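You operate a simulated robot arm through the tools that you are given. There is no shell and no other tool.

You run a simulated robot arm. Do the job below in one go: nothing can be reset, and whatever is moved stays where it is left.

JOB
Put things in order on the desk top. At the end: the white fuse from the desk top stands where the red bolt stood; the red bolt stands where the short red cap stood; the short red cap from the desk top stands on top of the brown plugs carton; the white rings box stands on top of the yellow level; whatever was shut is shut again. Leave all else as you found it, and nothing knocked over.

The check looks at the end state, three seconds after you hand in, the way a careful person would. Anything else that was tipped, shoved, dropped, spilled or broken makes it a failure. A push-on lid holds only when it is set on centred and level and pressed home; a screw cap is set on level and turned clockwise until tight.

ROBOT AND FRAMES
A 6-joint arm with a two-finger parallel gripper, fixed in place. Base frame: the origin is at the foot of the arm, x ahead of it, y to its left, z up; the work surface is at about z = 0. Units: m, rad, N and s.
With the tool pointing down near the work surface it reaches from about 0.14 to 0.58 m from the base axis. Its first joint turns from -1.152 to 1.152 rad. Payload 2.1 kg.
The TCP is the grasp point between the finger pads, 0.03 m short of the fingertips. In the tool frame z runs along the fingers and y along their closing line. Largest opening 0.094 m; finger width 0.028, thickness 0.01; the body of the gripper, 0.05 by 0.096 m, starts 0.055 m behind the TCP.
Orientation is told as [roll, pitch, yaw] about the base's x, y, z axes, in that order, counted from this pose: with the fingers straight down and closing along the base's y, the tool's x points along the base's -x, its y along +y and its z along -z.

CONTROLS
- The arm moves only by the tool step_arm. Its argument "motion" is a list that holds one entry, the list of rows, each a list of 7 numbers: the opening, from 0 (shut) to 1 (fully open), then the shift along the base's x, y, z in m, then the turn, a rotation vector about the base's x, y, z in rad. In form: [[[grip, x, y, z, wx, wy, wz], ...]]. A call has 1 to 20 rows; each row shifts and turns the commanded pose from where the row before left it. Each row takes 0.2 s and may step no farther than 0.05 m and 0.15 rad from the row before; otherwise, or with a gripper value out of range, the whole call is refused. A pose out of reach is approached as far as the arm can. The call stops where the force on the tool passes 40 N (or 10 N more than at its start, if that is more) or the arm is blocked; 0.2 s more then pass. The fingers move at their own pace (about 0.072 m/s each) and stop on an object; they squeeze with about 36 N. The grip force told is the motor's: it shows also when the fingers shut on nothing. Time passes only in rows, and 0.2 s behind the last, so rows that do not move let the fingers close. The reply holds the time, the measured pose of the TCP, the force on the tool along the base axes, the opening and the grip force, in the units named above and with some noise, with the torque about the TCP (base axes, N m) and any sound that the robot's microphone picked up.
- Cameras (640 x 400 px; columns grow to the right, rows downward): "scene" is fixed at [0.0366, -0.3632, 0.4838]; the picture's right is [0.90, -0.43, 0.00], its down [-0.25, -0.53, -0.81] and it looks along [0.35, 0.73, -0.58] (base axes); focal length 225 px, centre (320, 200). "wrist" rides on the gripper at [0.076, 0.014, -0.103] in the tool frame; the picture's right is [-0.18, 0.98, 0.00], its down [-0.75, -0.14, -0.64] and it looks along [-0.63, -0.12, 0.77] (tool axes); focal length 243 px, centre (320, 200). There is no depth. A picture from a camera that has moved, and an enlarged one, comes with that camera's place and axes in the base frame and with its lens.
- camera(camera): a new picture of that camera. No time passes.
- close_up(camera, box): a new picture of the part [left, top, right, bottom] of that camera's present view, enlarged. No time passes.
- job_done(): hands the job in; it is judged then, once.

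Places have to be worked out from the pictures, the camera data and where the tool is seen. Open the gripper and draw the arm clear of the work before you hand the job in, unless the task says otherwise.

The tools are called after "Request:" by a JSON object that holds its "op" and its "data". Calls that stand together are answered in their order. step_arm: Moves the arm, as the interface text tells. Its arguments: {"type":"object","properties":{"motion":{"type":"array","items":{"type":"array","items":{"type":"array","items":{"type":"number"}}}}},"required":["motion"]} The other tools are called the same way: camera (camera) takes a picture; close_up (camera, box) takes an enlarged picture of a part of a camera's view; job_done () hands the job in.

At the start:

```text
time: 0.0
position: [0.3347, 0.047, 0.3394]
orientation: [0.001, -0.001, 0.002]
contact_force: [-0.1, -0.7, -0.1]
wrist_torque: [0.0, -0.03, 0.01]
width: 0.0941
finger_force: 0.0
```

scene: 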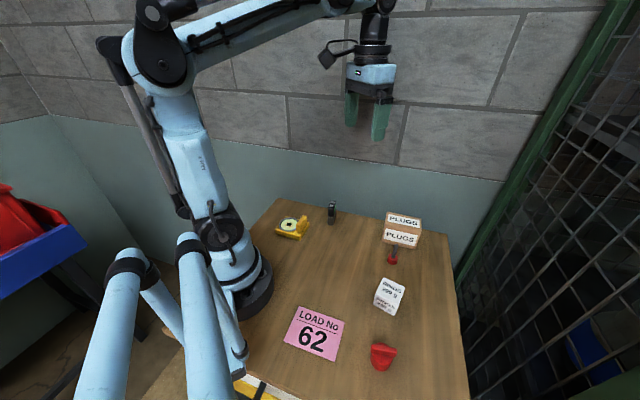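
wrist: 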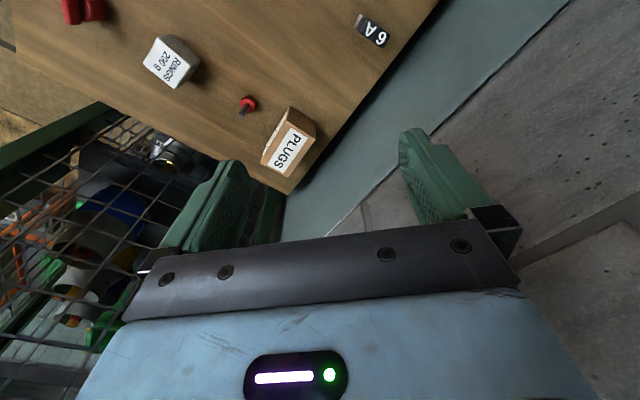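

I start by looking closely at the items in the scene view before any motion.

Request:
{"op": "close_up", "data": {"camera": "scene", "box": [240, 180, 360, 255]}}

Request:
{"op": "close_up", "data": {"camera": "scene", "box": [350, 200, 450, 262]}}

Request:
{"op": "close_up", "data": {"camera": "scene", "box": [330, 260, 450, 335]}}

Request:
{"op": "close_up", "data": {"camera": "scene", "box": [330, 320, 440, 390]}}

Request:
{"op": "close_up", "data": {"camera": "wrist", "box": [40, 0, 400, 225]}}

```text
5.33 times, centred on (300, 218) of scene
camera zoom: at [0.0366, -0.3632, 0.4838], right [0.9, -0.43, 0.0], down [-0.25, -0.53, -0.81], along [0.35, 0.73, -0.58], focal length 1200 px, centre (427, 107)
```

zoom: 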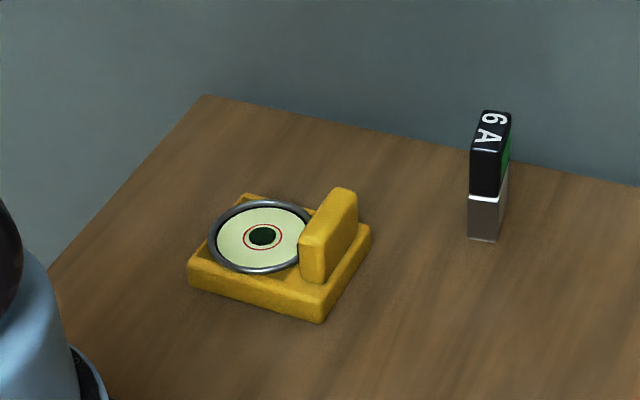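

```text
6.40 times, centred on (400, 231) of scene
camera zoom: at [0.0366, -0.3632, 0.4838], right [0.9, -0.43, 0.0], down [-0.25, -0.53, -0.81], along [0.35, 0.73, -0.58], focal length 1441 px, centre (-192, 2)
```

zoom: 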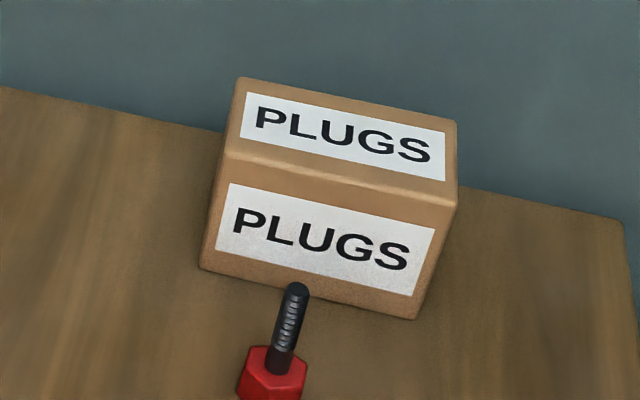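

```text
5.33 times, centred on (390, 298) of scene
camera zoom: at [0.0366, -0.3632, 0.4838], right [0.9, -0.43, 0.0], down [-0.25, -0.53, -0.81], along [0.35, 0.73, -0.58], focal length 1200 px, centre (-53, -320)
```

zoom: 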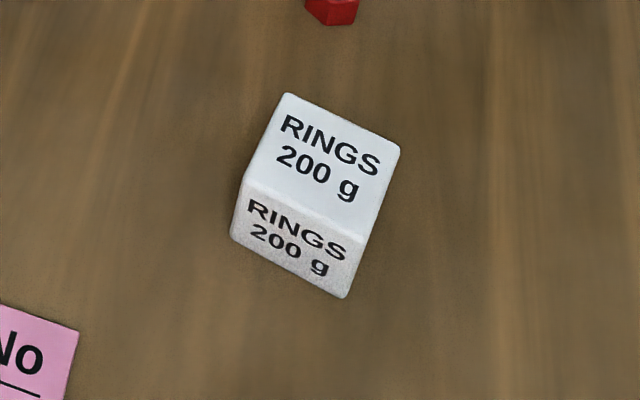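

```text
5.71 times, centred on (385, 355) of scene
camera zoom: at [0.0366, -0.3632, 0.4838], right [0.9, -0.43, 0.0], down [-0.25, -0.53, -0.81], along [0.35, 0.73, -0.58], focal length 1286 px, centre (-51, -686)
```

zoom: 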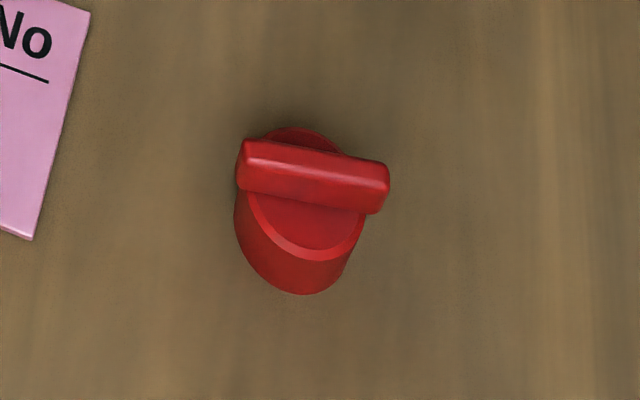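

```text
1.78 times, centred on (220, 112) of wrist
camera zoom: at [0.2588, 0.0612, 0.4438], right [0.18, 0.98, 0.0], down [0.75, -0.14, 0.64], along [0.63, -0.12, -0.77], focal length 431 px, centre (498, 356)
```

zoom: 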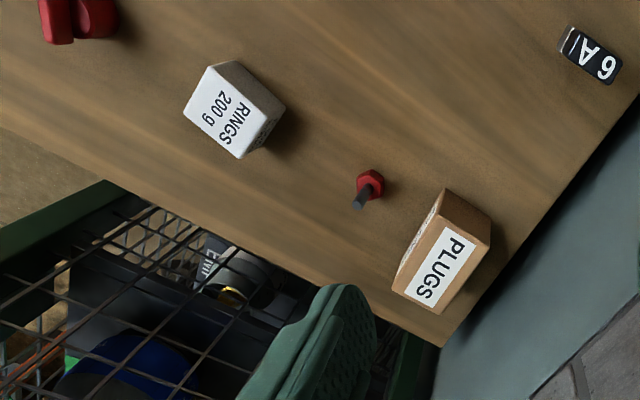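

The fuse is the upright "6 A" piece near (0.30, 0.12). My other rough estimates are level (0.18, 0.14), carton (0.44, -0.03), bolt (0.377, -0.09), rings box (0.28, -0.17) and cap (0.21, -0.26). I move high up to the left first, so the wrist camera can look down on the level and the fuse.

Request:
{"op": "step_arm", "data": {"motion": [[[1, -0.034, 0.021, 0, 0, 0, 0], [1, -0.034, 0.021, 0, 0, 0, 0], [1, -0.034, 0.021, 0, 0, 0, 0], [1, -0.033, 0.02, 0, 0, 0, 0], [1, 0, 0, 0, 0, 0, 0]]]}}

```text
time: 1.2
position: [0.2015, 0.1326, 0.3396]
orientation: [0.002, -0.002, 0.004]
contact_force: [-0.8, 0.0, -0.6]
wrist_torque: [0.01, -0.02, -0.02]
width: 0.0942
finger_force: 0.1
```

The arm arrived at (0.20, 0.13, 0.34). Now I look down at the level and fuse.

Request:
{"op": "camera", "data": {"camera": "wrist"}}

Request:
{"op": "close_up", "data": {"camera": "wrist", "box": [230, 0, 390, 100]}}

Request:
{"op": "camera", "data": {"camera": "scene"}}

```text
taken
camera wrist: at [0.1239, 0.1466, 0.4436], right [0.18, 0.98, 0.0], down [0.75, -0.14, 0.64], along [0.63, -0.12, -0.77], focal length 243 px, centre (320, 200)
```

wrist: 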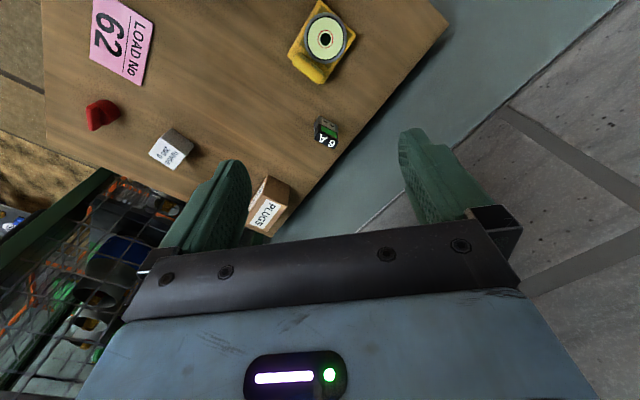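

```text
4.00 times, centred on (310, 50) of wrist
camera zoom: at [0.1239, 0.1466, 0.4436], right [0.18, 0.98, 0.0], down [0.75, -0.14, 0.64], along [0.63, -0.12, -0.77], focal length 970 px, centre (360, 800)
```

zoom: 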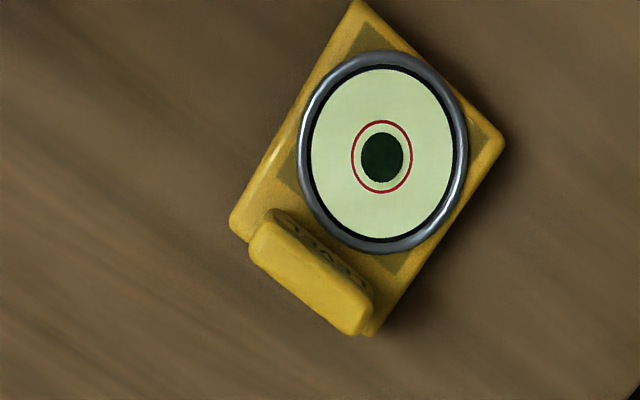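

```text
taken
```

scene: 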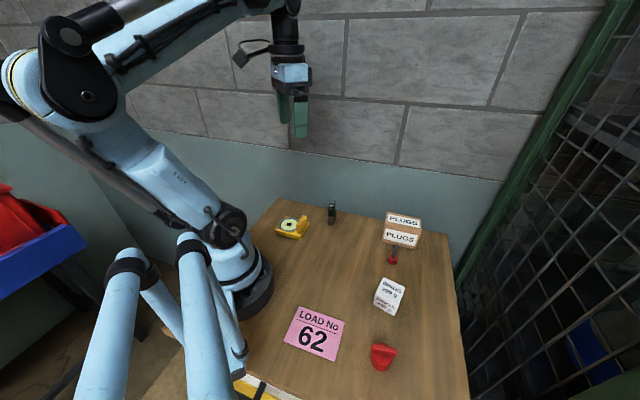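

The level is about 0.082 x 0.068 m, turned 45°, with its fin at the end nearest (0.21, 0.11). The ring (about 62 mm wide) is centred near (0.168, 0.147). Next I look at the fuse from above at closer range.

Request:
{"op": "step_arm", "data": {"motion": [[[1, 0.04, -0.01, -0.02, 0, 0, 0], [1, 0.04, -0.01, -0.02, 0, 0, 0], [1, 0.035, -0.01, -0.03, 0, 0, 0], [1, 0.015, 0, -0.04, 0, 0, 0], [1, 0, 0, -0.03, 0, 0, 0], [1, 0, 0, 0, 0, 0, 0]]]}}

Request:
{"op": "camera", "data": {"camera": "wrist"}}

```text
time: 2.6
position: [0.3298, 0.1008, 0.199]
orientation: [0.002, -0.001, 0.002]
contact_force: [0.7, -1.2, 0.8]
wrist_torque: [-0.01, 0.0, 0.02]
width: 0.0941
finger_force: 0.1
```

```text
taken
camera wrist: at [0.2536, 0.1148, 0.3034], right [0.18, 0.98, 0.0], down [0.75, -0.14, 0.64], along [0.63, -0.12, -0.77], focal length 243 px, centre (320, 200)
```

wrist: 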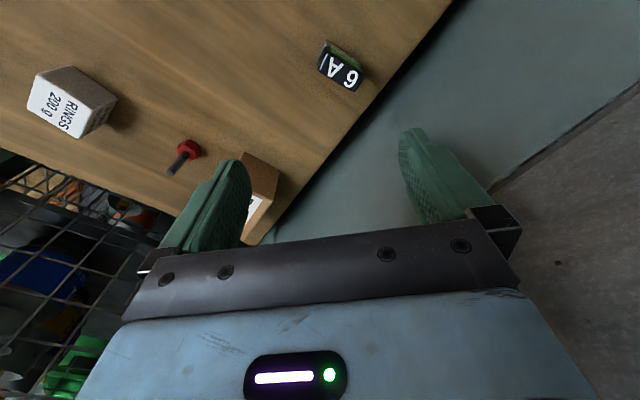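

The fuse is in the upper middle of the wrist view, so I enlarge it, along with the bolt and rings box from this angle.

Request:
{"op": "close_up", "data": {"camera": "wrist", "box": [290, 20, 386, 80]}}

Request:
{"op": "close_up", "data": {"camera": "wrist", "box": [140, 120, 220, 170]}}

Request:
{"op": "close_up", "data": {"camera": "wrist", "box": [10, 50, 138, 130]}}

```text
6.67 times, centred on (338, 50) of wrist
camera zoom: at [0.2536, 0.1148, 0.3034], right [0.18, 0.98, 0.0], down [0.75, -0.14, 0.64], along [0.63, -0.12, -0.77], focal length 1618 px, centre (200, 1200)
```

zoom: 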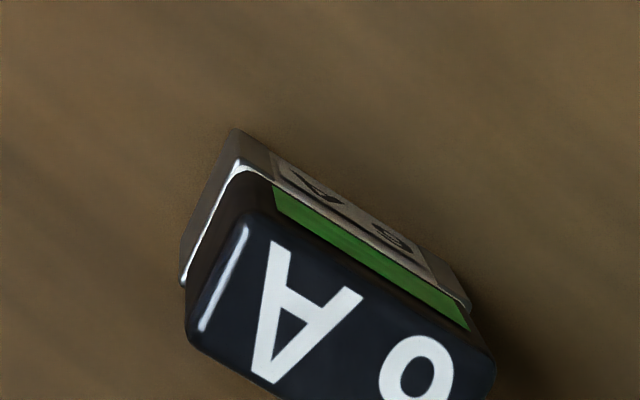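

```text
8.00 times, centred on (180, 145) of wrist
camera zoom: at [0.2536, 0.1148, 0.3034], right [0.18, 0.98, 0.0], down [0.75, -0.14, 0.64], along [0.63, -0.12, -0.77], focal length 1941 px, centre (1440, 640)
```

zoom: 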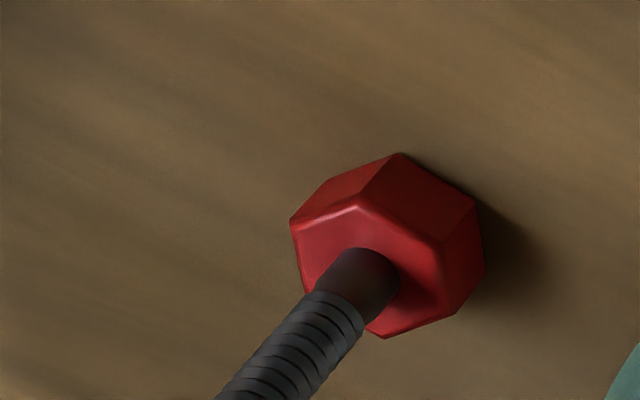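

```text
5.00 times, centred on (74, 90) of wrist
camera zoom: at [0.2536, 0.1148, 0.3034], right [0.18, 0.98, 0.0], down [0.75, -0.14, 0.64], along [0.63, -0.12, -0.77], focal length 1213 px, centre (1550, 750)
```

zoom: 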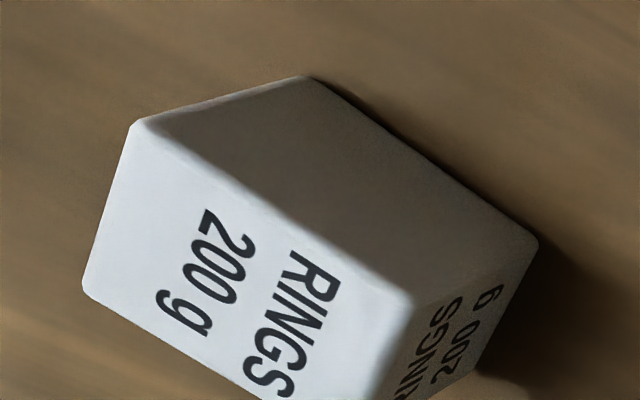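

The fuse base is about 45 x 20 mm, roughly 65 mm tall, with its long axis about 48° from x and its centre near (0.311, 0.126). Next I view the bolt and carton from above.

Request:
{"op": "step_arm", "data": {"motion": [[[1, 0.016, -0.04, 0.02, 0, 0, 0], [1, 0.016, -0.04, 0.02, 0, 0, 0], [1, 0.016, -0.04, 0, 0, 0, 0], [1, 0.016, -0.04, 0, 0, 0, 0], [1, 0.016, -0.04, 0, 0, 0, 0], [1, 0, 0, 0, 0, 0, 0]]]}}

Request:
{"op": "camera", "data": {"camera": "wrist"}}

```text
time: 4.0
position: [0.412, -0.0995, 0.24]
orientation: [0.0, -0.002, 0.004]
contact_force: [0.0, -0.3, 0.6]
wrist_torque: [0.02, 0.01, 0.03]
width: 0.0938
finger_force: 0.1
```

```text
taken
camera wrist: at [0.3349, -0.0857, 0.3439], right [0.18, 0.98, 0.0], down [0.75, -0.14, 0.64], along [0.63, -0.12, -0.77], focal length 243 px, centre (320, 200)
```

wrist: 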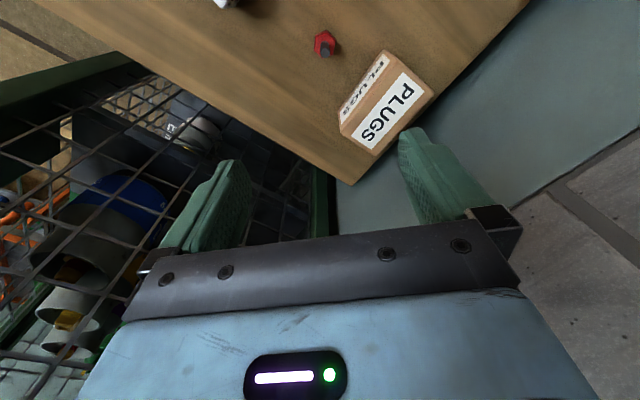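

The bolt and carton are both visible from above, so I enlarge each to measure them.

Request:
{"op": "close_up", "data": {"camera": "wrist", "box": [293, 20, 357, 60]}}

Request:
{"op": "close_up", "data": {"camera": "wrist", "box": [320, 40, 448, 160]}}

```text
10.00 times, centred on (325, 40) of wrist
camera zoom: at [0.3349, -0.0857, 0.3439], right [0.18, 0.98, 0.0], down [0.75, -0.14, 0.64], along [0.63, -0.12, -0.77], focal length 2426 px, centre (270, 1800)
```

zoom: 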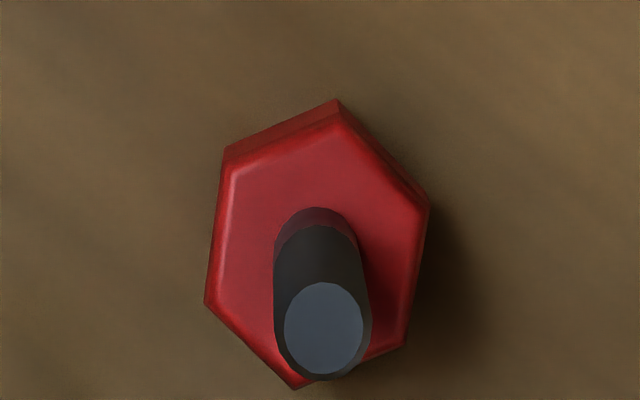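

```text
3.33 times, centred on (384, 100) of wrist
camera zoom: at [0.3349, -0.0857, 0.3439], right [0.18, 0.98, 0.0], down [0.75, -0.14, 0.64], along [0.63, -0.12, -0.77], focal length 809 px, centre (107, 533)
```

zoom: 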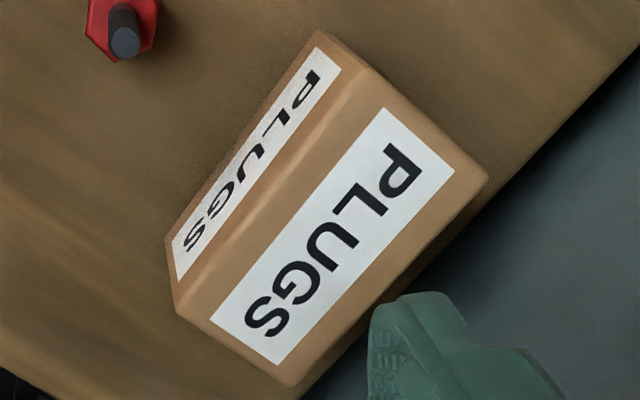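

The bolt stands at (0.376, -0.088), about 65 mm tall with a head about 16 mm high. The carton top is about 0.092 x 0.06 m at z≈0.07, centred near (0.447, -0.033). Now I move to view the rings box and cap.

Request:
{"op": "step_arm", "data": {"motion": [[[1, -0.03, -0.025, 0, 0, 0, 0], [1, -0.03, -0.025, 0, 0, 0, 0], [1, -0.03, -0.025, 0, 0, 0, 0], [1, -0.03, -0.025, 0, 0, 0, 0], [1, 0, 0, 0, 0, 0, 0]]]}}

Request:
{"op": "camera", "data": {"camera": "wrist"}}

Request:
{"op": "close_up", "data": {"camera": "wrist", "box": [240, 0, 400, 100]}}

```text
time: 5.2
position: [0.291, -0.2003, 0.2387]
orientation: [0.002, -0.001, 0.002]
contact_force: [0.0, 0.0, 1.1]
wrist_torque: [0.03, 0.01, -0.02]
width: 0.094
finger_force: 0.0
```

```text
taken
camera wrist: at [0.2148, -0.1859, 0.3425], right [0.18, 0.98, 0.0], down [0.75, -0.14, 0.64], along [0.63, -0.12, -0.77], focal length 243 px, centre (320, 200)
```

wrist: 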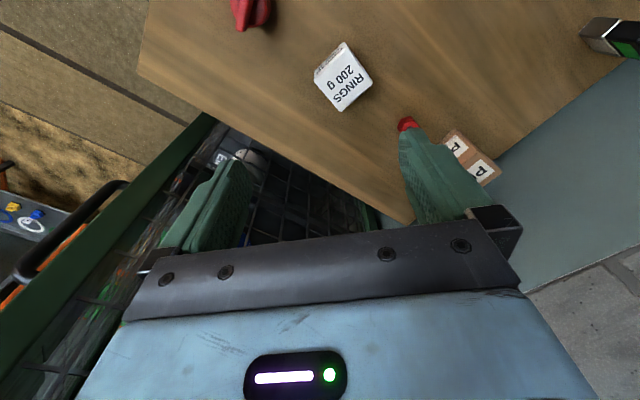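

```text
4.00 times, centred on (320, 50) of wrist
camera zoom: at [0.2148, -0.1859, 0.3425], right [0.18, 0.98, 0.0], down [0.75, -0.14, 0.64], along [0.63, -0.12, -0.77], focal length 970 px, centre (320, 800)
```

zoom: 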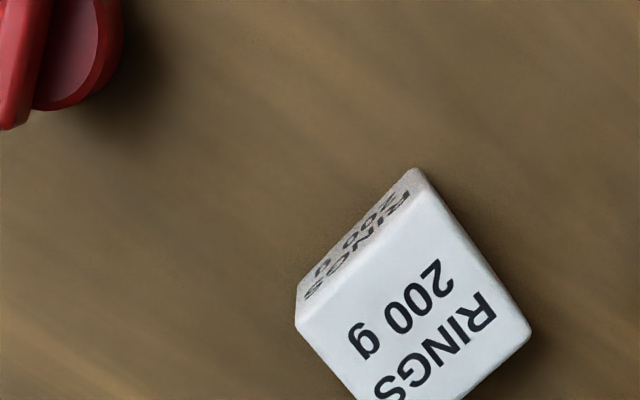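

The box is partly cut off in this enlargement, so I frame it fully.

Request:
{"op": "close_up", "data": {"camera": "wrist", "box": [296, 30, 392, 120]}}

Request:
{"op": "close_up", "data": {"camera": "scene", "box": [360, 265, 424, 325]}}

```text
4.44 times, centred on (344, 75) of wrist
camera zoom: at [0.2148, -0.1859, 0.3425], right [0.18, 0.98, 0.0], down [0.75, -0.14, 0.64], along [0.63, -0.12, -0.77], focal length 1078 px, centre (213, 756)
```

zoom: 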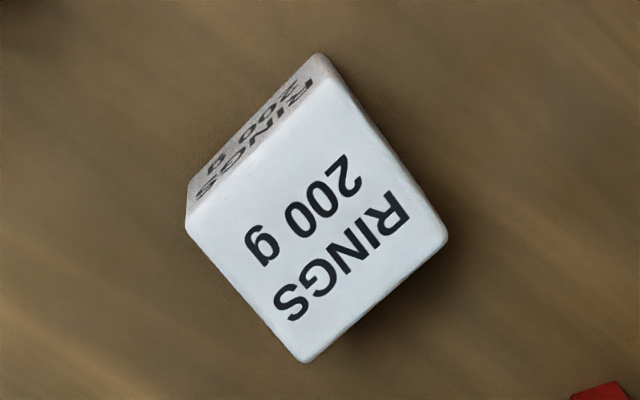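

```text
6.67 times, centred on (392, 295) of scene
camera zoom: at [0.0366, -0.3632, 0.4838], right [0.9, -0.43, 0.0], down [-0.25, -0.53, -0.81], along [0.35, 0.73, -0.58], focal length 1501 px, centre (-160, -433)
```

zoom: 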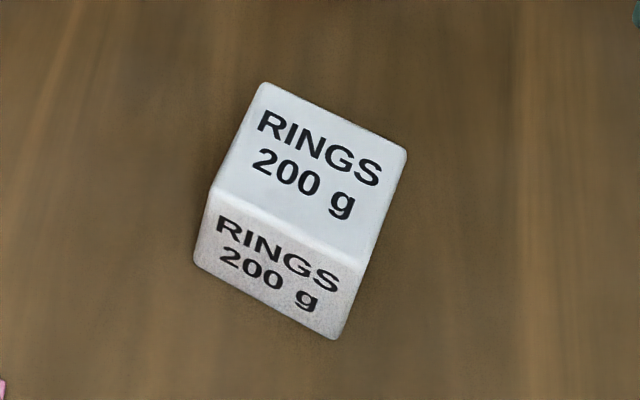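

The rings box measures about 48 x 48 x 44 mm, centred at about (0.291, -0.173), with its sides at 32° and -58°. Now I view the cap from above.

Request:
{"op": "step_arm", "data": {"motion": [[[1, -0.022, -0.025, 0, 0, 0, 0], [1, -0.022, -0.025, 0, 0, 0, 0], [1, -0.021, -0.025, 0, 0, 0, 0], [1, 0, 0, 0, 0, 0, 0]]]}}

Request:
{"op": "camera", "data": {"camera": "wrist"}}

Request:
{"op": "close_up", "data": {"camera": "wrist", "box": [272, 0, 368, 60]}}

Request:
{"op": "camera", "data": {"camera": "scene"}}

```text
time: 6.2
position: [0.2255, -0.2749, 0.2424]
orientation: [0.003, -0.002, 0.0]
contact_force: [-0.4, 0.3, 0.3]
wrist_torque: [0.04, 0.0, -0.04]
width: 0.094
finger_force: 0.1
```

```text
taken
camera wrist: at [0.1489, -0.2604, 0.3451], right [0.18, 0.98, 0.0], down [0.75, -0.14, 0.64], along [0.63, -0.12, -0.77], focal length 243 px, centre (320, 200)
```

wrist: 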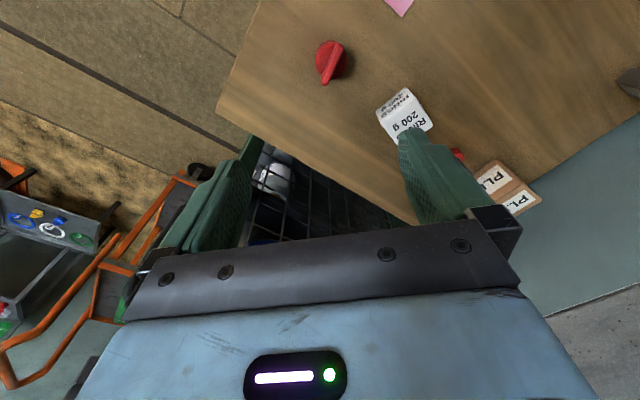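

```text
6.67 times, centred on (320, 30) of wrist
camera zoom: at [0.1489, -0.2604, 0.3451], right [0.18, 0.98, 0.0], down [0.75, -0.14, 0.64], along [0.63, -0.12, -0.77], focal length 1618 px, centre (320, 1333)
```

zoom: 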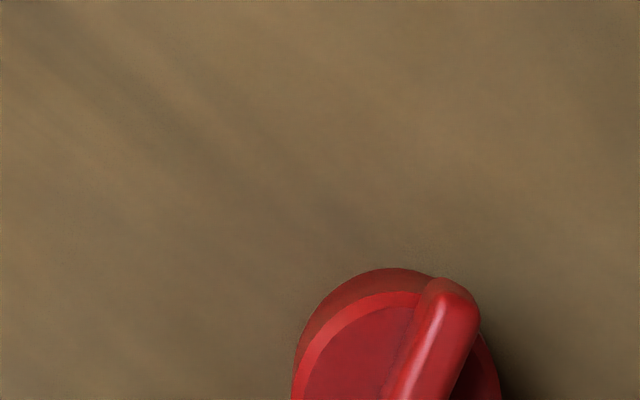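

```text
taken
```

scene: 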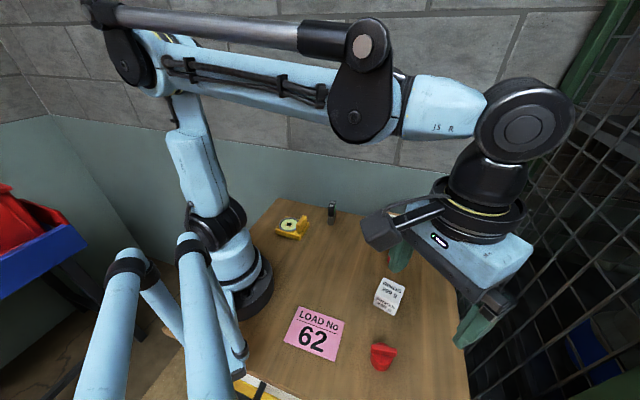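

The cap sits lower in the view, so I enlarge around it.

Request:
{"op": "close_up", "data": {"camera": "wrist", "box": [288, 30, 368, 100]}}

Request:
{"op": "close_up", "data": {"camera": "scene", "box": [350, 330, 420, 380]}}

```text
5.71 times, centred on (328, 65) of wrist
camera zoom: at [0.1489, -0.2604, 0.3451], right [0.18, 0.98, 0.0], down [0.75, -0.14, 0.64], along [0.63, -0.12, -0.77], focal length 1386 px, centre (274, 971)
```

zoom: 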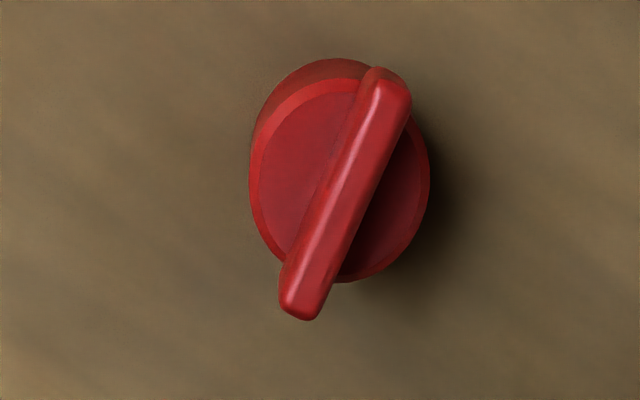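

```text
8.00 times, centred on (385, 355) of scene
camera zoom: at [0.0366, -0.3632, 0.4838], right [0.9, -0.43, 0.0], down [-0.25, -0.53, -0.81], along [0.35, 0.73, -0.58], focal length 1801 px, centre (-200, -1040)
```

zoom: 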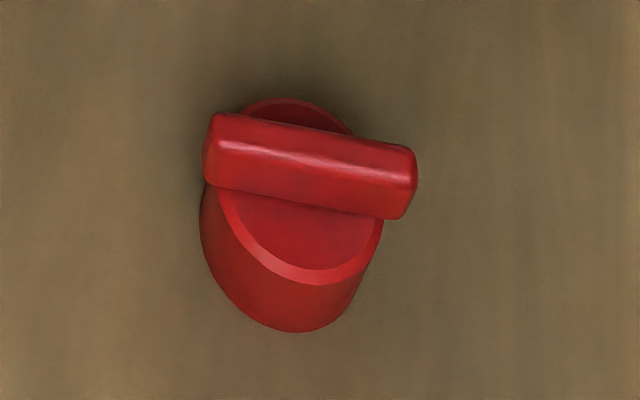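

The cap is at about (0.207, -0.257). Its body is about 38 mm across and 26 mm high, and the bar handle reaches about 47 mm at -34°. I turn the tool -0.6 rad and go down to just above the handle, part open.

Request:
{"op": "step_arm", "data": {"motion": [[[0.6, -0.0045, 0.0045, -0.03, 0, 0, -0.15], [0.6, -0.0045, 0.0045, -0.03, 0, 0, -0.15], [0.6, -0.0045, 0.0045, -0.03, 0, 0, -0.15], [0.6, -0.0045, 0.0045, -0.03, 0, 0, -0.15], [0.6, 0, 0, 0, 0, 0, 0]]]}}

Request:
{"op": "camera", "data": {"camera": "wrist"}}

Request:
{"op": "camera", "data": {"camera": "scene"}}

```text
time: 7.4
position: [0.2054, -0.2557, 0.1204]
orientation: [0.004, 0.0, -0.601]
contact_force: [0.0, 0.5, 0.0]
wrist_torque: [-0.02, 0.02, 0.01]
width: 0.0564
finger_force: 0.1
```

```text
taken
camera wrist: at [0.1504, -0.2008, 0.2241], right [0.71, 0.71, 0.0], down [0.54, -0.54, 0.64], along [0.46, -0.45, -0.77], focal length 243 px, centre (320, 200)
```

wrist: 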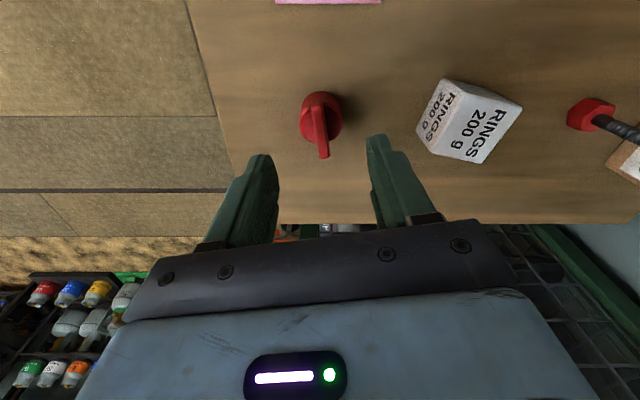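

```text
taken
```

scene: 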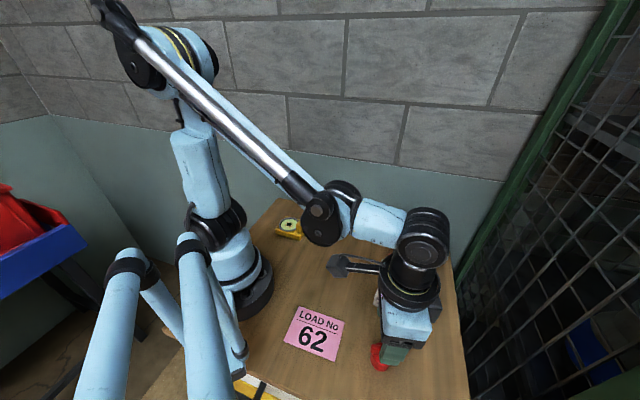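

The tool is over the cap with the fingers straddling the handle line. I enlarge the wrist view to check alignment.

Request:
{"op": "close_up", "data": {"camera": "wrist", "box": [260, 80, 388, 170]}}

Request:
{"op": "close_up", "data": {"camera": "scene", "box": [350, 310, 430, 380]}}

```text
4.44 times, centred on (324, 125) of wrist
camera zoom: at [0.1504, -0.2008, 0.2241], right [0.71, 0.71, 0.0], down [0.54, -0.54, 0.64], along [0.46, -0.45, -0.77], focal length 1078 px, centre (302, 533)
```

zoom: 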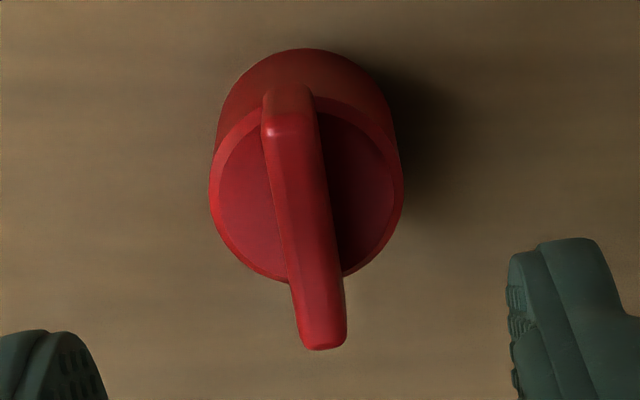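

```text
5.71 times, centred on (390, 345) of scene
camera zoom: at [0.0366, -0.3632, 0.4838], right [0.9, -0.43, 0.0], down [-0.25, -0.53, -0.81], along [0.35, 0.73, -0.58], focal length 1286 px, centre (-80, -629)
```

zoom: 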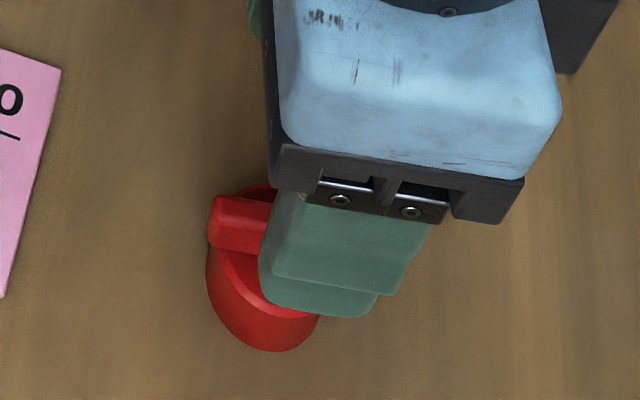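

Handle centre computes to (0.208, -0.257) at -35°, which matches the tool to within about 2 mm. I descend so the tips stay just above the cap body, then close.

Request:
{"op": "step_arm", "data": {"motion": [[[0.5, 0.0008, 0, -0.02, 0, 0, -0.012], [0.5, 0, 0, -0.02, 0, 0, 0], [0.5, 0, 0, -0.012, 0, 0, 0], [0.5, 0, 0, -0.007, 0, 0, 0], [0.5, 0, 0, 0, 0, 0, 0]]]}}

Request:
{"op": "camera", "data": {"camera": "wrist"}}

Request:
{"op": "close_up", "data": {"camera": "scene", "box": [350, 310, 430, 380]}}

```text
time: 8.6
position: [0.2065, -0.2565, 0.0632]
orientation: [0.001, -0.001, -0.609]
contact_force: [0.1, -0.1, 0.2]
wrist_torque: [0.01, -0.02, -0.01]
width: 0.0472
finger_force: 0.0
```

```text
taken
camera wrist: at [0.1524, -0.2015, 0.1639], right [0.71, 0.7, 0.0], down [0.54, -0.55, 0.64], along [0.45, -0.46, -0.77], focal length 243 px, centre (320, 200)
```

wrist: 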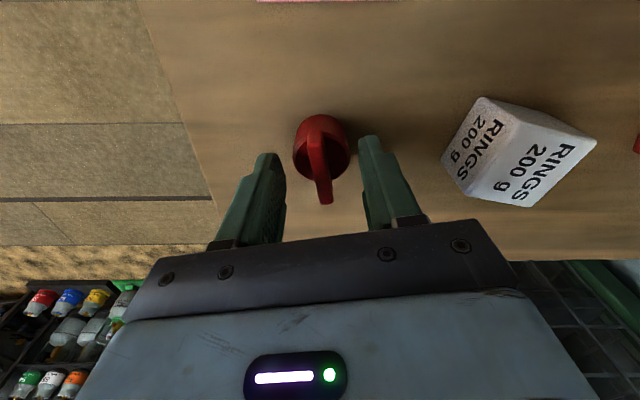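

```text
5.71 times, centred on (390, 345) of scene
camera zoom: at [0.0366, -0.3632, 0.4838], right [0.9, -0.43, 0.0], down [-0.25, -0.53, -0.81], along [0.35, 0.73, -0.58], focal length 1286 px, centre (-80, -629)
```

zoom: 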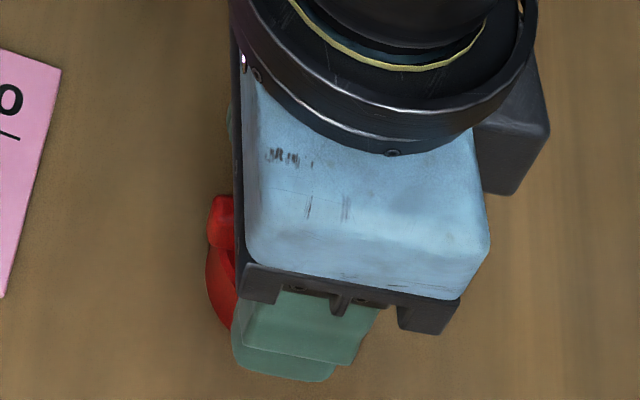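

The handle lies midway between the fingers and the tips are above the body. I close on it.

Request:
{"op": "step_arm", "data": {"motion": [[[0, 0, 0, 0, 0, 0, 0], [0, 0, 0, 0, 0, 0, 0], [0, 0, 0, 0, 0, 0, 0], [0, 0, 0, 0, 0, 0, 0]]]}}

Request:
{"op": "camera", "data": {"camera": "wrist"}}

```text
time: 9.6
position: [0.2073, -0.2572, 0.0609]
orientation: [0.0, -0.003, -0.609]
contact_force: [0.6, -0.1, -0.1]
wrist_torque: [0.0, 0.0, -0.03]
width: 0.0074
finger_force: 36.2
```

```text
taken
camera wrist: at [0.1524, -0.2015, 0.1641], right [0.71, 0.7, 0.0], down [0.54, -0.55, 0.64], along [0.45, -0.46, -0.77], focal length 243 px, centre (320, 200)
```

wrist: 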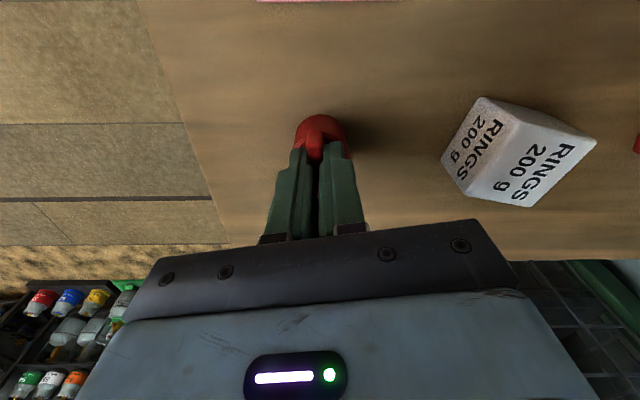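

The fingers stopped at 7.4 mm with full grip, so the handle is held. I lift slowly and check.

Request:
{"op": "step_arm", "data": {"motion": [[[0, 0, 0, 0.005, 0, 0, 0], [0, 0, 0, 0.01, 0, 0, 0], [0, 0, 0, 0.02, 0, 0, 0], [0, 0, 0, 0.03, 0, 0, 0], [0, 0, 0, 0.03, 0, 0, 0], [0, 0, 0, 0.03, 0, 0, 0], [0, 0, 0, 0, 0, 0, 0]]]}}

Request:
{"op": "camera", "data": {"camera": "wrist"}}

Request:
{"op": "camera", "data": {"camera": "scene"}}

```text
time: 11.2
position: [0.2082, -0.2578, 0.1882]
orientation: [0.001, -0.003, -0.611]
contact_force: [0.3, -0.5, -0.7]
wrist_torque: [0.0, 0.02, 0.02]
width: 0.0075
finger_force: 36.0
```

```text
taken
camera wrist: at [0.1533, -0.2021, 0.2917], right [0.71, 0.7, 0.0], down [0.54, -0.55, 0.64], along [0.45, -0.46, -0.77], focal length 243 px, centre (320, 200)
```

wrist: 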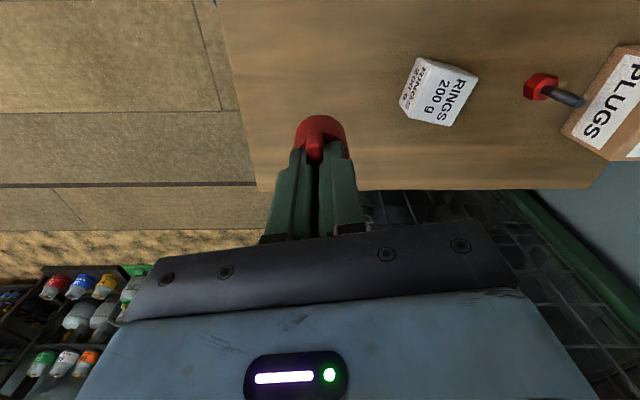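

```text
taken
```

scene: 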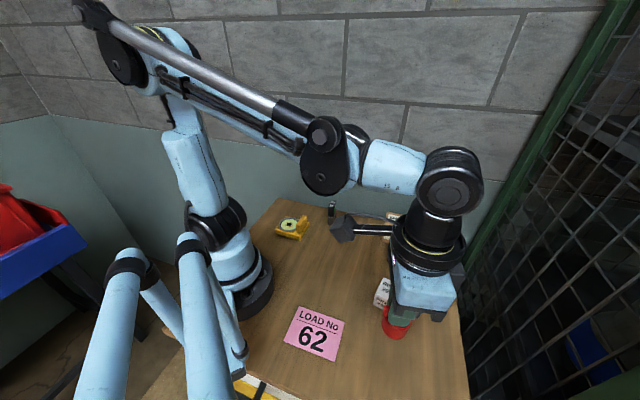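

The cap came up cleanly. I carry it high over to the carton's top centre, about (0.447, -0.032).

Request:
{"op": "step_arm", "data": {"motion": [[[0, 0.02, 0.019, 0.015, 0, 0, 0], [0, 0.032, 0.03, 0, 0, 0, 0], [0, 0.032, 0.03, 0, 0, 0, 0], [0, 0.032, 0.03, 0, 0, 0, 0], [0, 0.032, 0.03, 0, 0, 0, 0], [0, 0.032, 0.03, 0, 0, 0, 0], [0, 0.032, 0.03, 0, 0, 0, 0], [0, 0.02, 0.018, 0, 0, 0, 0], [0, 0.008, 0.008, 0, 0, 0, 0], [0, 0, 0, 0, 0, 0, 0]]]}}

Request:
{"op": "camera", "data": {"camera": "wrist"}}

Request:
{"op": "camera", "data": {"camera": "scene"}}

```text
time: 13.4
position: [0.4473, -0.0322, 0.1994]
orientation: [0.001, -0.001, -0.61]
contact_force: [-0.8, 0.3, -1.0]
wrist_torque: [0.01, 0.0, 0.0]
width: 0.0077
finger_force: 36.3
```

```text
taken
camera wrist: at [0.3945, 0.0233, 0.3036], right [0.71, 0.7, 0.0], down [0.54, -0.55, 0.64], along [0.45, -0.46, -0.77], focal length 243 px, centre (320, 200)
```

wrist: 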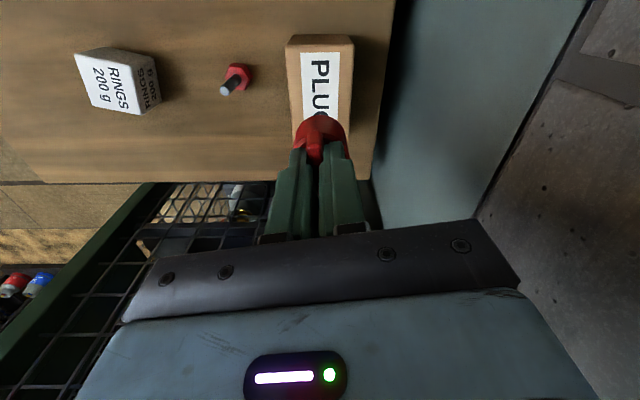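

```text
taken
```

scene: 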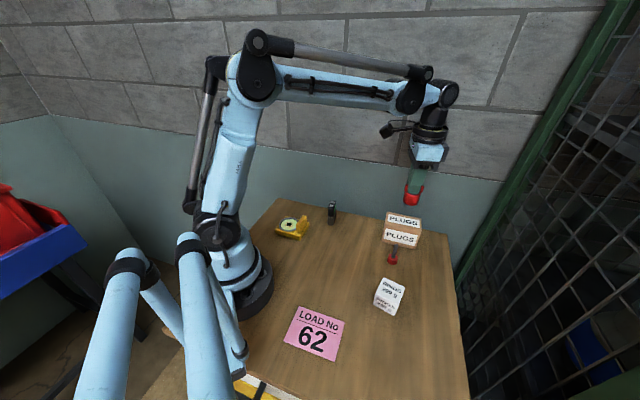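

The cap hangs above the carton. I enlarge the view to verify centring before lowering.

Request:
{"op": "close_up", "data": {"camera": "wrist", "box": [260, 20, 388, 140]}}

Request:
{"op": "close_up", "data": {"camera": "scene", "box": [360, 160, 460, 270]}}

```text
3.33 times, centred on (324, 80) of wrist
camera zoom: at [0.3945, 0.0233, 0.3036], right [0.71, 0.7, 0.0], down [0.54, -0.55, 0.64], along [0.45, -0.46, -0.77], focal length 809 px, centre (307, 600)
```

zoom: 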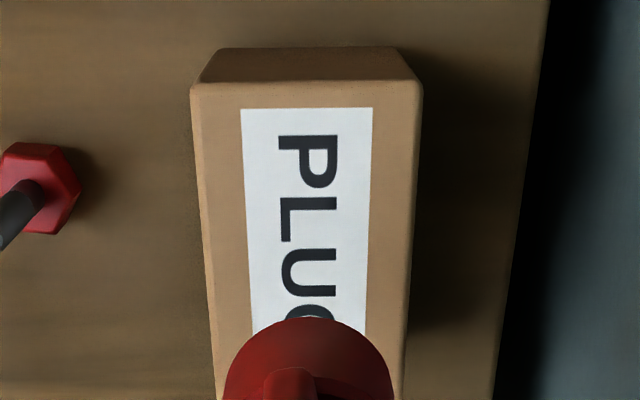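

```text
3.64 times, centred on (410, 215) of scene
camera zoom: at [0.0366, -0.3632, 0.4838], right [0.9, -0.43, 0.0], down [-0.25, -0.53, -0.81], along [0.35, 0.73, -0.58], focal length 818 px, centre (-7, 146)
```

zoom: 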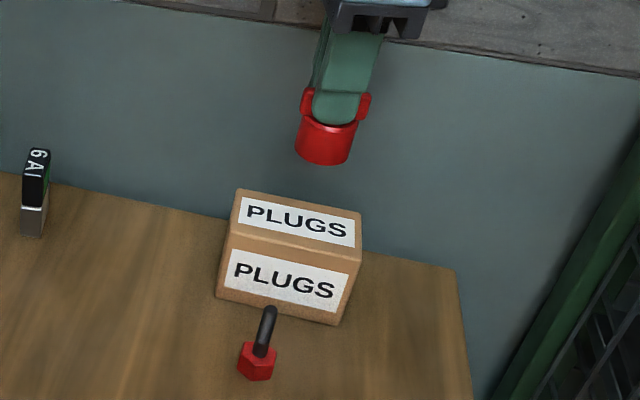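

Carton top centre computes to about (0.4477, -0.031) and the cap is over it. I lower to a few millimetres above contact.

Request:
{"op": "step_arm", "data": {"motion": [[[0, 0.0005, 0.0005, -0.02, 0, 0, 0], [0, 0, 0, -0.02, 0, 0, 0], [0, 0, 0, -0.015, 0, 0, 0], [0, 0, 0, -0.008, 0, 0, 0], [0, 0, 0, 0, 0, 0, 0]]]}}

Request:
{"op": "close_up", "data": {"camera": "scene", "box": [360, 170, 460, 270]}}

```text
time: 14.6
position: [0.4502, -0.0324, 0.139]
orientation: [0.002, -0.002, -0.611]
contact_force: [0.0, -0.1, -0.5]
wrist_torque: [0.0, 0.01, 0.0]
width: 0.0077
finger_force: 35.7
```

```text
4.00 times, centred on (410, 220) of scene
camera zoom: at [0.0366, -0.3632, 0.4838], right [0.9, -0.43, 0.0], down [-0.25, -0.53, -0.81], along [0.35, 0.73, -0.58], focal length 900 px, centre (-40, 120)
```

zoom: 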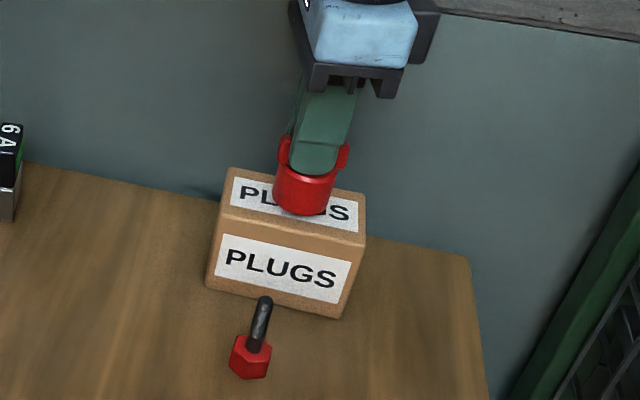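

The cap is a few millimetres above the carton, well within its top. I ease down in small steps and watch the force.

Request:
{"op": "step_arm", "data": {"motion": [[[0, 0, 0, -0.0015, 0, 0, 0], [0, 0, 0, -0.0015, 0, 0, 0], [0, 0, 0, 0, 0, 0, 0]]]}}

```text
time: 15.4
position: [0.4479, -0.0319, 0.1365]
orientation: [0.001, -0.003, -0.611]
contact_force: [0.4, 0.7, 0.1]
wrist_torque: [-0.01, 0.0, 0.01]
width: 0.0075
finger_force: 35.8
```

No contact yet, so I continue down in 1 to 1.5 mm steps.

Request:
{"op": "step_arm", "data": {"motion": [[[0, 0, 0, -0.0015, 0, 0, 0], [0, 0, 0, -0.0015, 0, 0, 0], [0, 0, 0, 0, 0, 0, 0]]]}}

```text
time: 16.2
position: [0.4477, -0.0309, 0.1326]
orientation: [0.002, -0.001, -0.612]
contact_force: [0.0, 0.5, 0.0]
wrist_torque: [0.0, 0.01, 0.01]
width: 0.0076
finger_force: 35.8
```

Still free at about z = 0.132, so I go on with 1 mm steps.

Request:
{"op": "step_arm", "data": {"motion": [[[0, 0, 0, -0.001, 0, 0, 0], [0, 0, 0, -0.001, 0, 0, 0], [0, 0, 0, 0, 0, 0, 0]]]}}

```text
time: 17.0
position: [0.4485, -0.0313, 0.1311]
orientation: [0.001, -0.001, -0.611]
contact_force: [1.4, 1.5, 36.3]
wrist_torque: [-0.03, -0.13, 0.03]
width: 0.0074
finger_force: 36.3
```

Contact, with the force up to 36 N. I relieve it by backing off slightly before releasing.

Request:
{"op": "step_arm", "data": {"motion": [[[0, 0, 0, 0.0006, 0, 0, 0], [0, 0, 0, 0, 0, 0, 0]]]}}

```text
time: 17.6
position: [0.4483, -0.0319, 0.1311]
orientation: [0.002, -0.001, -0.61]
contact_force: [2.5, -0.1, 28.1]
wrist_torque: [-0.08, -0.1, 0.03]
width: 0.0076
finger_force: 35.6
```

Still 28 N of push, so I back off a bit more.

Request:
{"op": "step_arm", "data": {"motion": [[[0, 0, 0, 0.0012, 0, 0, 0], [0, 0, 0, 0, 0, 0, 0]]]}}

```text
time: 18.2
position: [0.449, -0.0317, 0.1318]
orientation: [0.002, -0.002, -0.613]
contact_force: [0.0, 0.3, -0.1]
wrist_torque: [-0.03, -0.01, -0.03]
width: 0.0077
finger_force: 36.3
```

Load is back to zero, so the cap is essentially resting on the carton. I open the fingers just enough to clear the handle.

Request:
{"op": "step_arm", "data": {"motion": [[[0, 0, 0, -0.0003, 0, 0, 0], [0.15, 0, 0, 0, 0, 0, 0], [0.3, 0, 0, 0, 0, 0, 0], [0.3, 0, 0, 0, 0, 0, 0]]]}}

Request:
{"op": "close_up", "data": {"camera": "scene", "box": [360, 170, 460, 270]}}

Request:
{"op": "camera", "data": {"camera": "wrist"}}

```text
time: 19.2
position: [0.4483, -0.0324, 0.1323]
orientation: [0.003, -0.001, -0.61]
contact_force: [-0.1, 1.0, 0.2]
wrist_torque: [-0.02, -0.01, 0.03]
width: 0.0283
finger_force: 0.1
```

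```text
4.00 times, centred on (410, 220) of scene
camera zoom: at [0.0366, -0.3632, 0.4838], right [0.9, -0.43, 0.0], down [-0.25, -0.53, -0.81], along [0.35, 0.73, -0.58], focal length 900 px, centre (-40, 120)
```

zoom: 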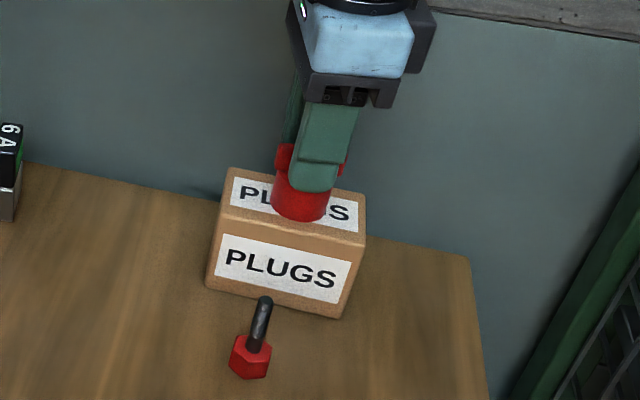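

```text
taken
camera wrist: at [0.394, 0.0236, 0.2352], right [0.71, 0.7, 0.0], down [0.54, -0.55, 0.64], along [0.45, -0.46, -0.77], focal length 243 px, centre (320, 200)
```

wrist: 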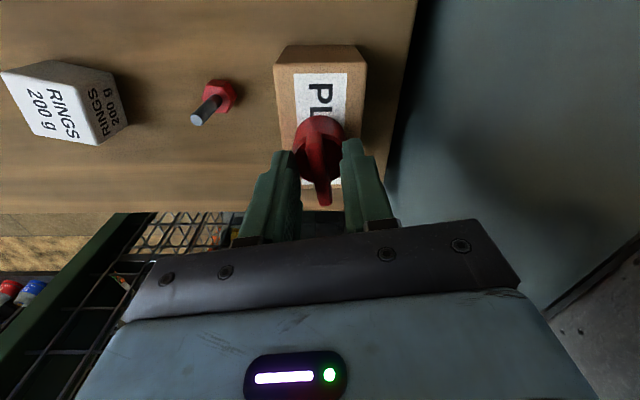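

The cap stands on the carton, released. I raise straight up, check it, and move towards the bolt with the tool turned back to yaw 0.

Request:
{"op": "step_arm", "data": {"motion": [[[0.3, 0, 0, 0.01, 0, 0, 0], [0.3, 0, 0, 0.02, 0, 0, 0], [0.35, 0, 0, 0.03, 0, 0, 0], [0.35, 0, 0, 0.03, 0, 0, 0], [0.35, -0.018, -0.014, 0, 0, 0, 0.15], [0.35, -0.018, -0.014, 0, 0, 0, 0.15], [0.35, -0.018, -0.014, 0, 0, 0, 0.15], [0.35, -0.018, -0.014, 0, 0, 0, 0.15], [0.35, 0, 0, 0, 0, 0, 0.01], [0.35, 0, 0, 0, 0, 0, 0]]]}}

Request:
{"op": "camera", "data": {"camera": "wrist"}}

Request:
{"op": "camera", "data": {"camera": "scene"}}

```text
time: 21.4
position: [0.3771, -0.0883, 0.2219]
orientation: [0.002, -0.002, 0.0]
contact_force: [0.6, -0.2, -0.3]
wrist_torque: [0.0, 0.01, 0.02]
width: 0.0329
finger_force: 0.2
```

```text
taken
camera wrist: at [0.3006, -0.0738, 0.325], right [0.18, 0.98, 0.0], down [0.75, -0.14, 0.64], along [0.63, -0.12, -0.77], focal length 243 px, centre (320, 200)
```

wrist: 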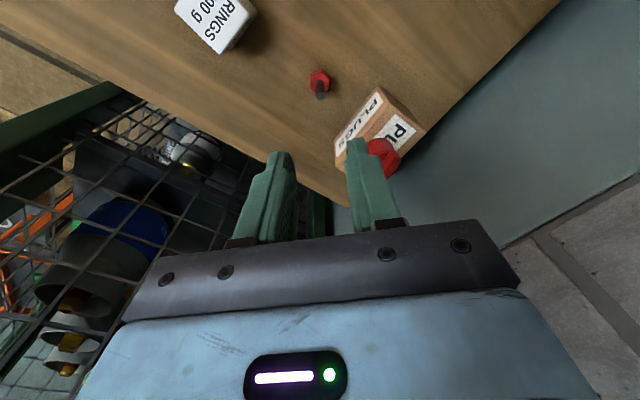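

```text
taken
```

scene: 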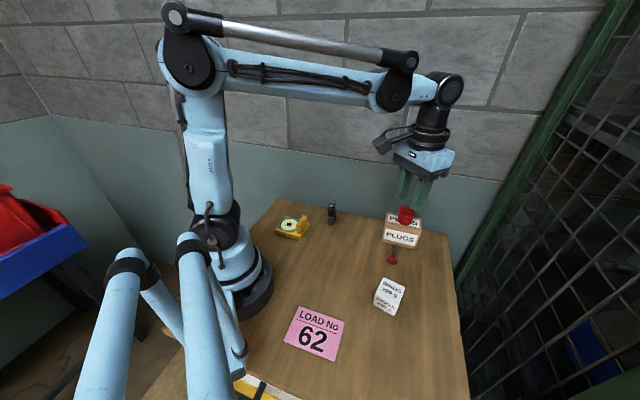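

The cap stands upright on the carton. I enlarge the bolt view to refine its position, and the cap too.

Request:
{"op": "close_up", "data": {"camera": "wrist", "box": [288, 60, 352, 110]}}

Request:
{"op": "close_up", "data": {"camera": "scene", "box": [360, 190, 450, 275]}}

```text
8.00 times, centred on (320, 85) of wrist
camera zoom: at [0.3006, -0.0738, 0.325], right [0.18, 0.98, 0.0], down [0.75, -0.14, 0.64], along [0.63, -0.12, -0.77], focal length 1941 px, centre (320, 1120)
```

zoom: 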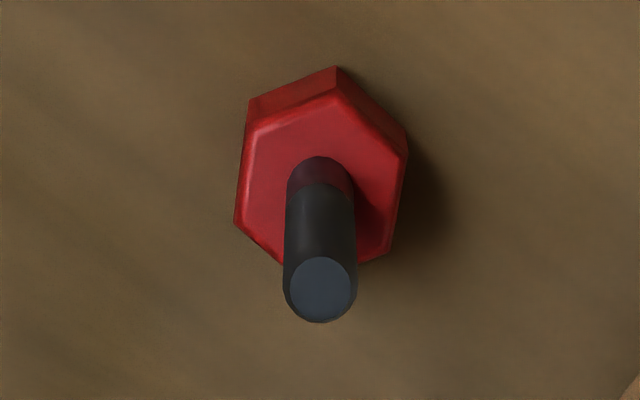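

```text
4.71 times, centred on (405, 232) of scene
camera zoom: at [0.0366, -0.3632, 0.4838], right [0.9, -0.43, 0.0], down [-0.25, -0.53, -0.81], along [0.35, 0.73, -0.58], focal length 1059 px, centre (-80, 47)
```

zoom: 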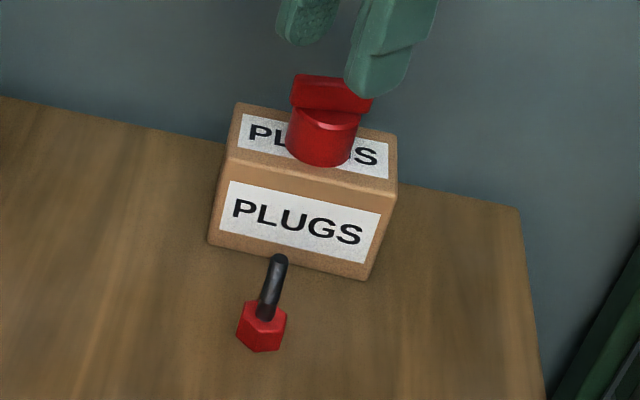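

The bolt base is confirmed at (0.3766, -0.0875), with the shank up to about 62 mm, and the tool is over it. I descend to z≈0.051, keeping the tips just above the head, and check before closing.

Request:
{"op": "step_arm", "data": {"motion": [[[0.35, 0, 0.0003, -0.03, 0, 0, 0], [0.35, 0, 0, -0.035, 0, 0, 0], [0.35, 0, 0, -0.035, 0, 0, 0], [0.35, 0, 0, -0.03, 0, 0, 0], [0.35, 0, 0, -0.02, 0, 0, 0], [0.35, 0, 0, -0.012, 0, 0, 0], [0.35, 0, 0, -0.007, 0, 0, 0], [0.35, 0, 0, 0, 0, 0, 0]]]}}

Request:
{"op": "camera", "data": {"camera": "wrist"}}

Request:
{"op": "close_up", "data": {"camera": "scene", "box": [350, 190, 450, 275]}}

```text
time: 23.2
position: [0.3754, -0.0871, 0.0522]
orientation: [0.001, -0.002, -0.001]
contact_force: [0.8, 0.0, 0.3]
wrist_torque: [0.0, -0.02, -0.01]
width: 0.033
finger_force: 0.0
```

```text
taken
camera wrist: at [0.2999, -0.0729, 0.1562], right [0.18, 0.98, 0.0], down [0.75, -0.14, 0.64], along [0.63, -0.12, -0.77], focal length 243 px, centre (320, 200)
```

wrist: 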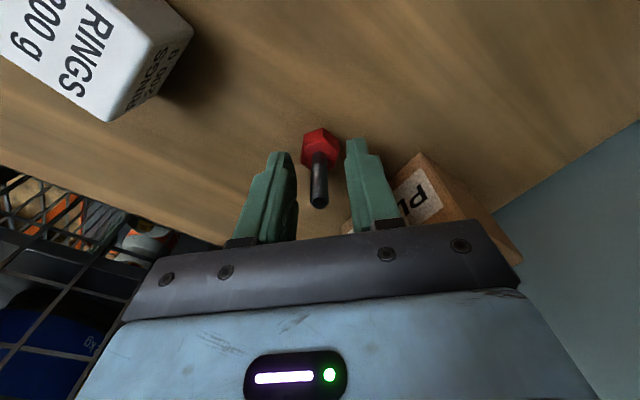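

```text
4.71 times, centred on (400, 232) of scene
camera zoom: at [0.0366, -0.3632, 0.4838], right [0.9, -0.43, 0.0], down [-0.25, -0.53, -0.81], along [0.35, 0.73, -0.58], focal length 1059 px, centre (-56, 47)
```

zoom: 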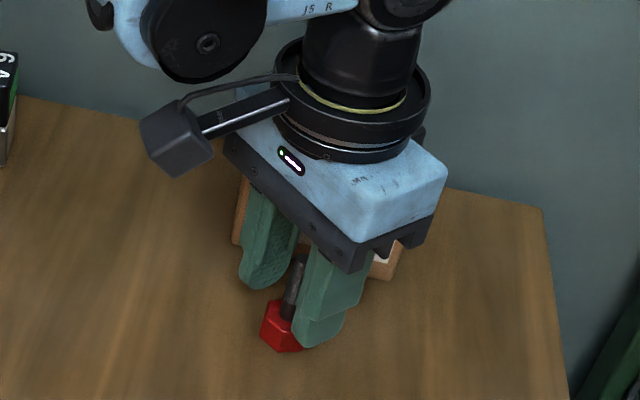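

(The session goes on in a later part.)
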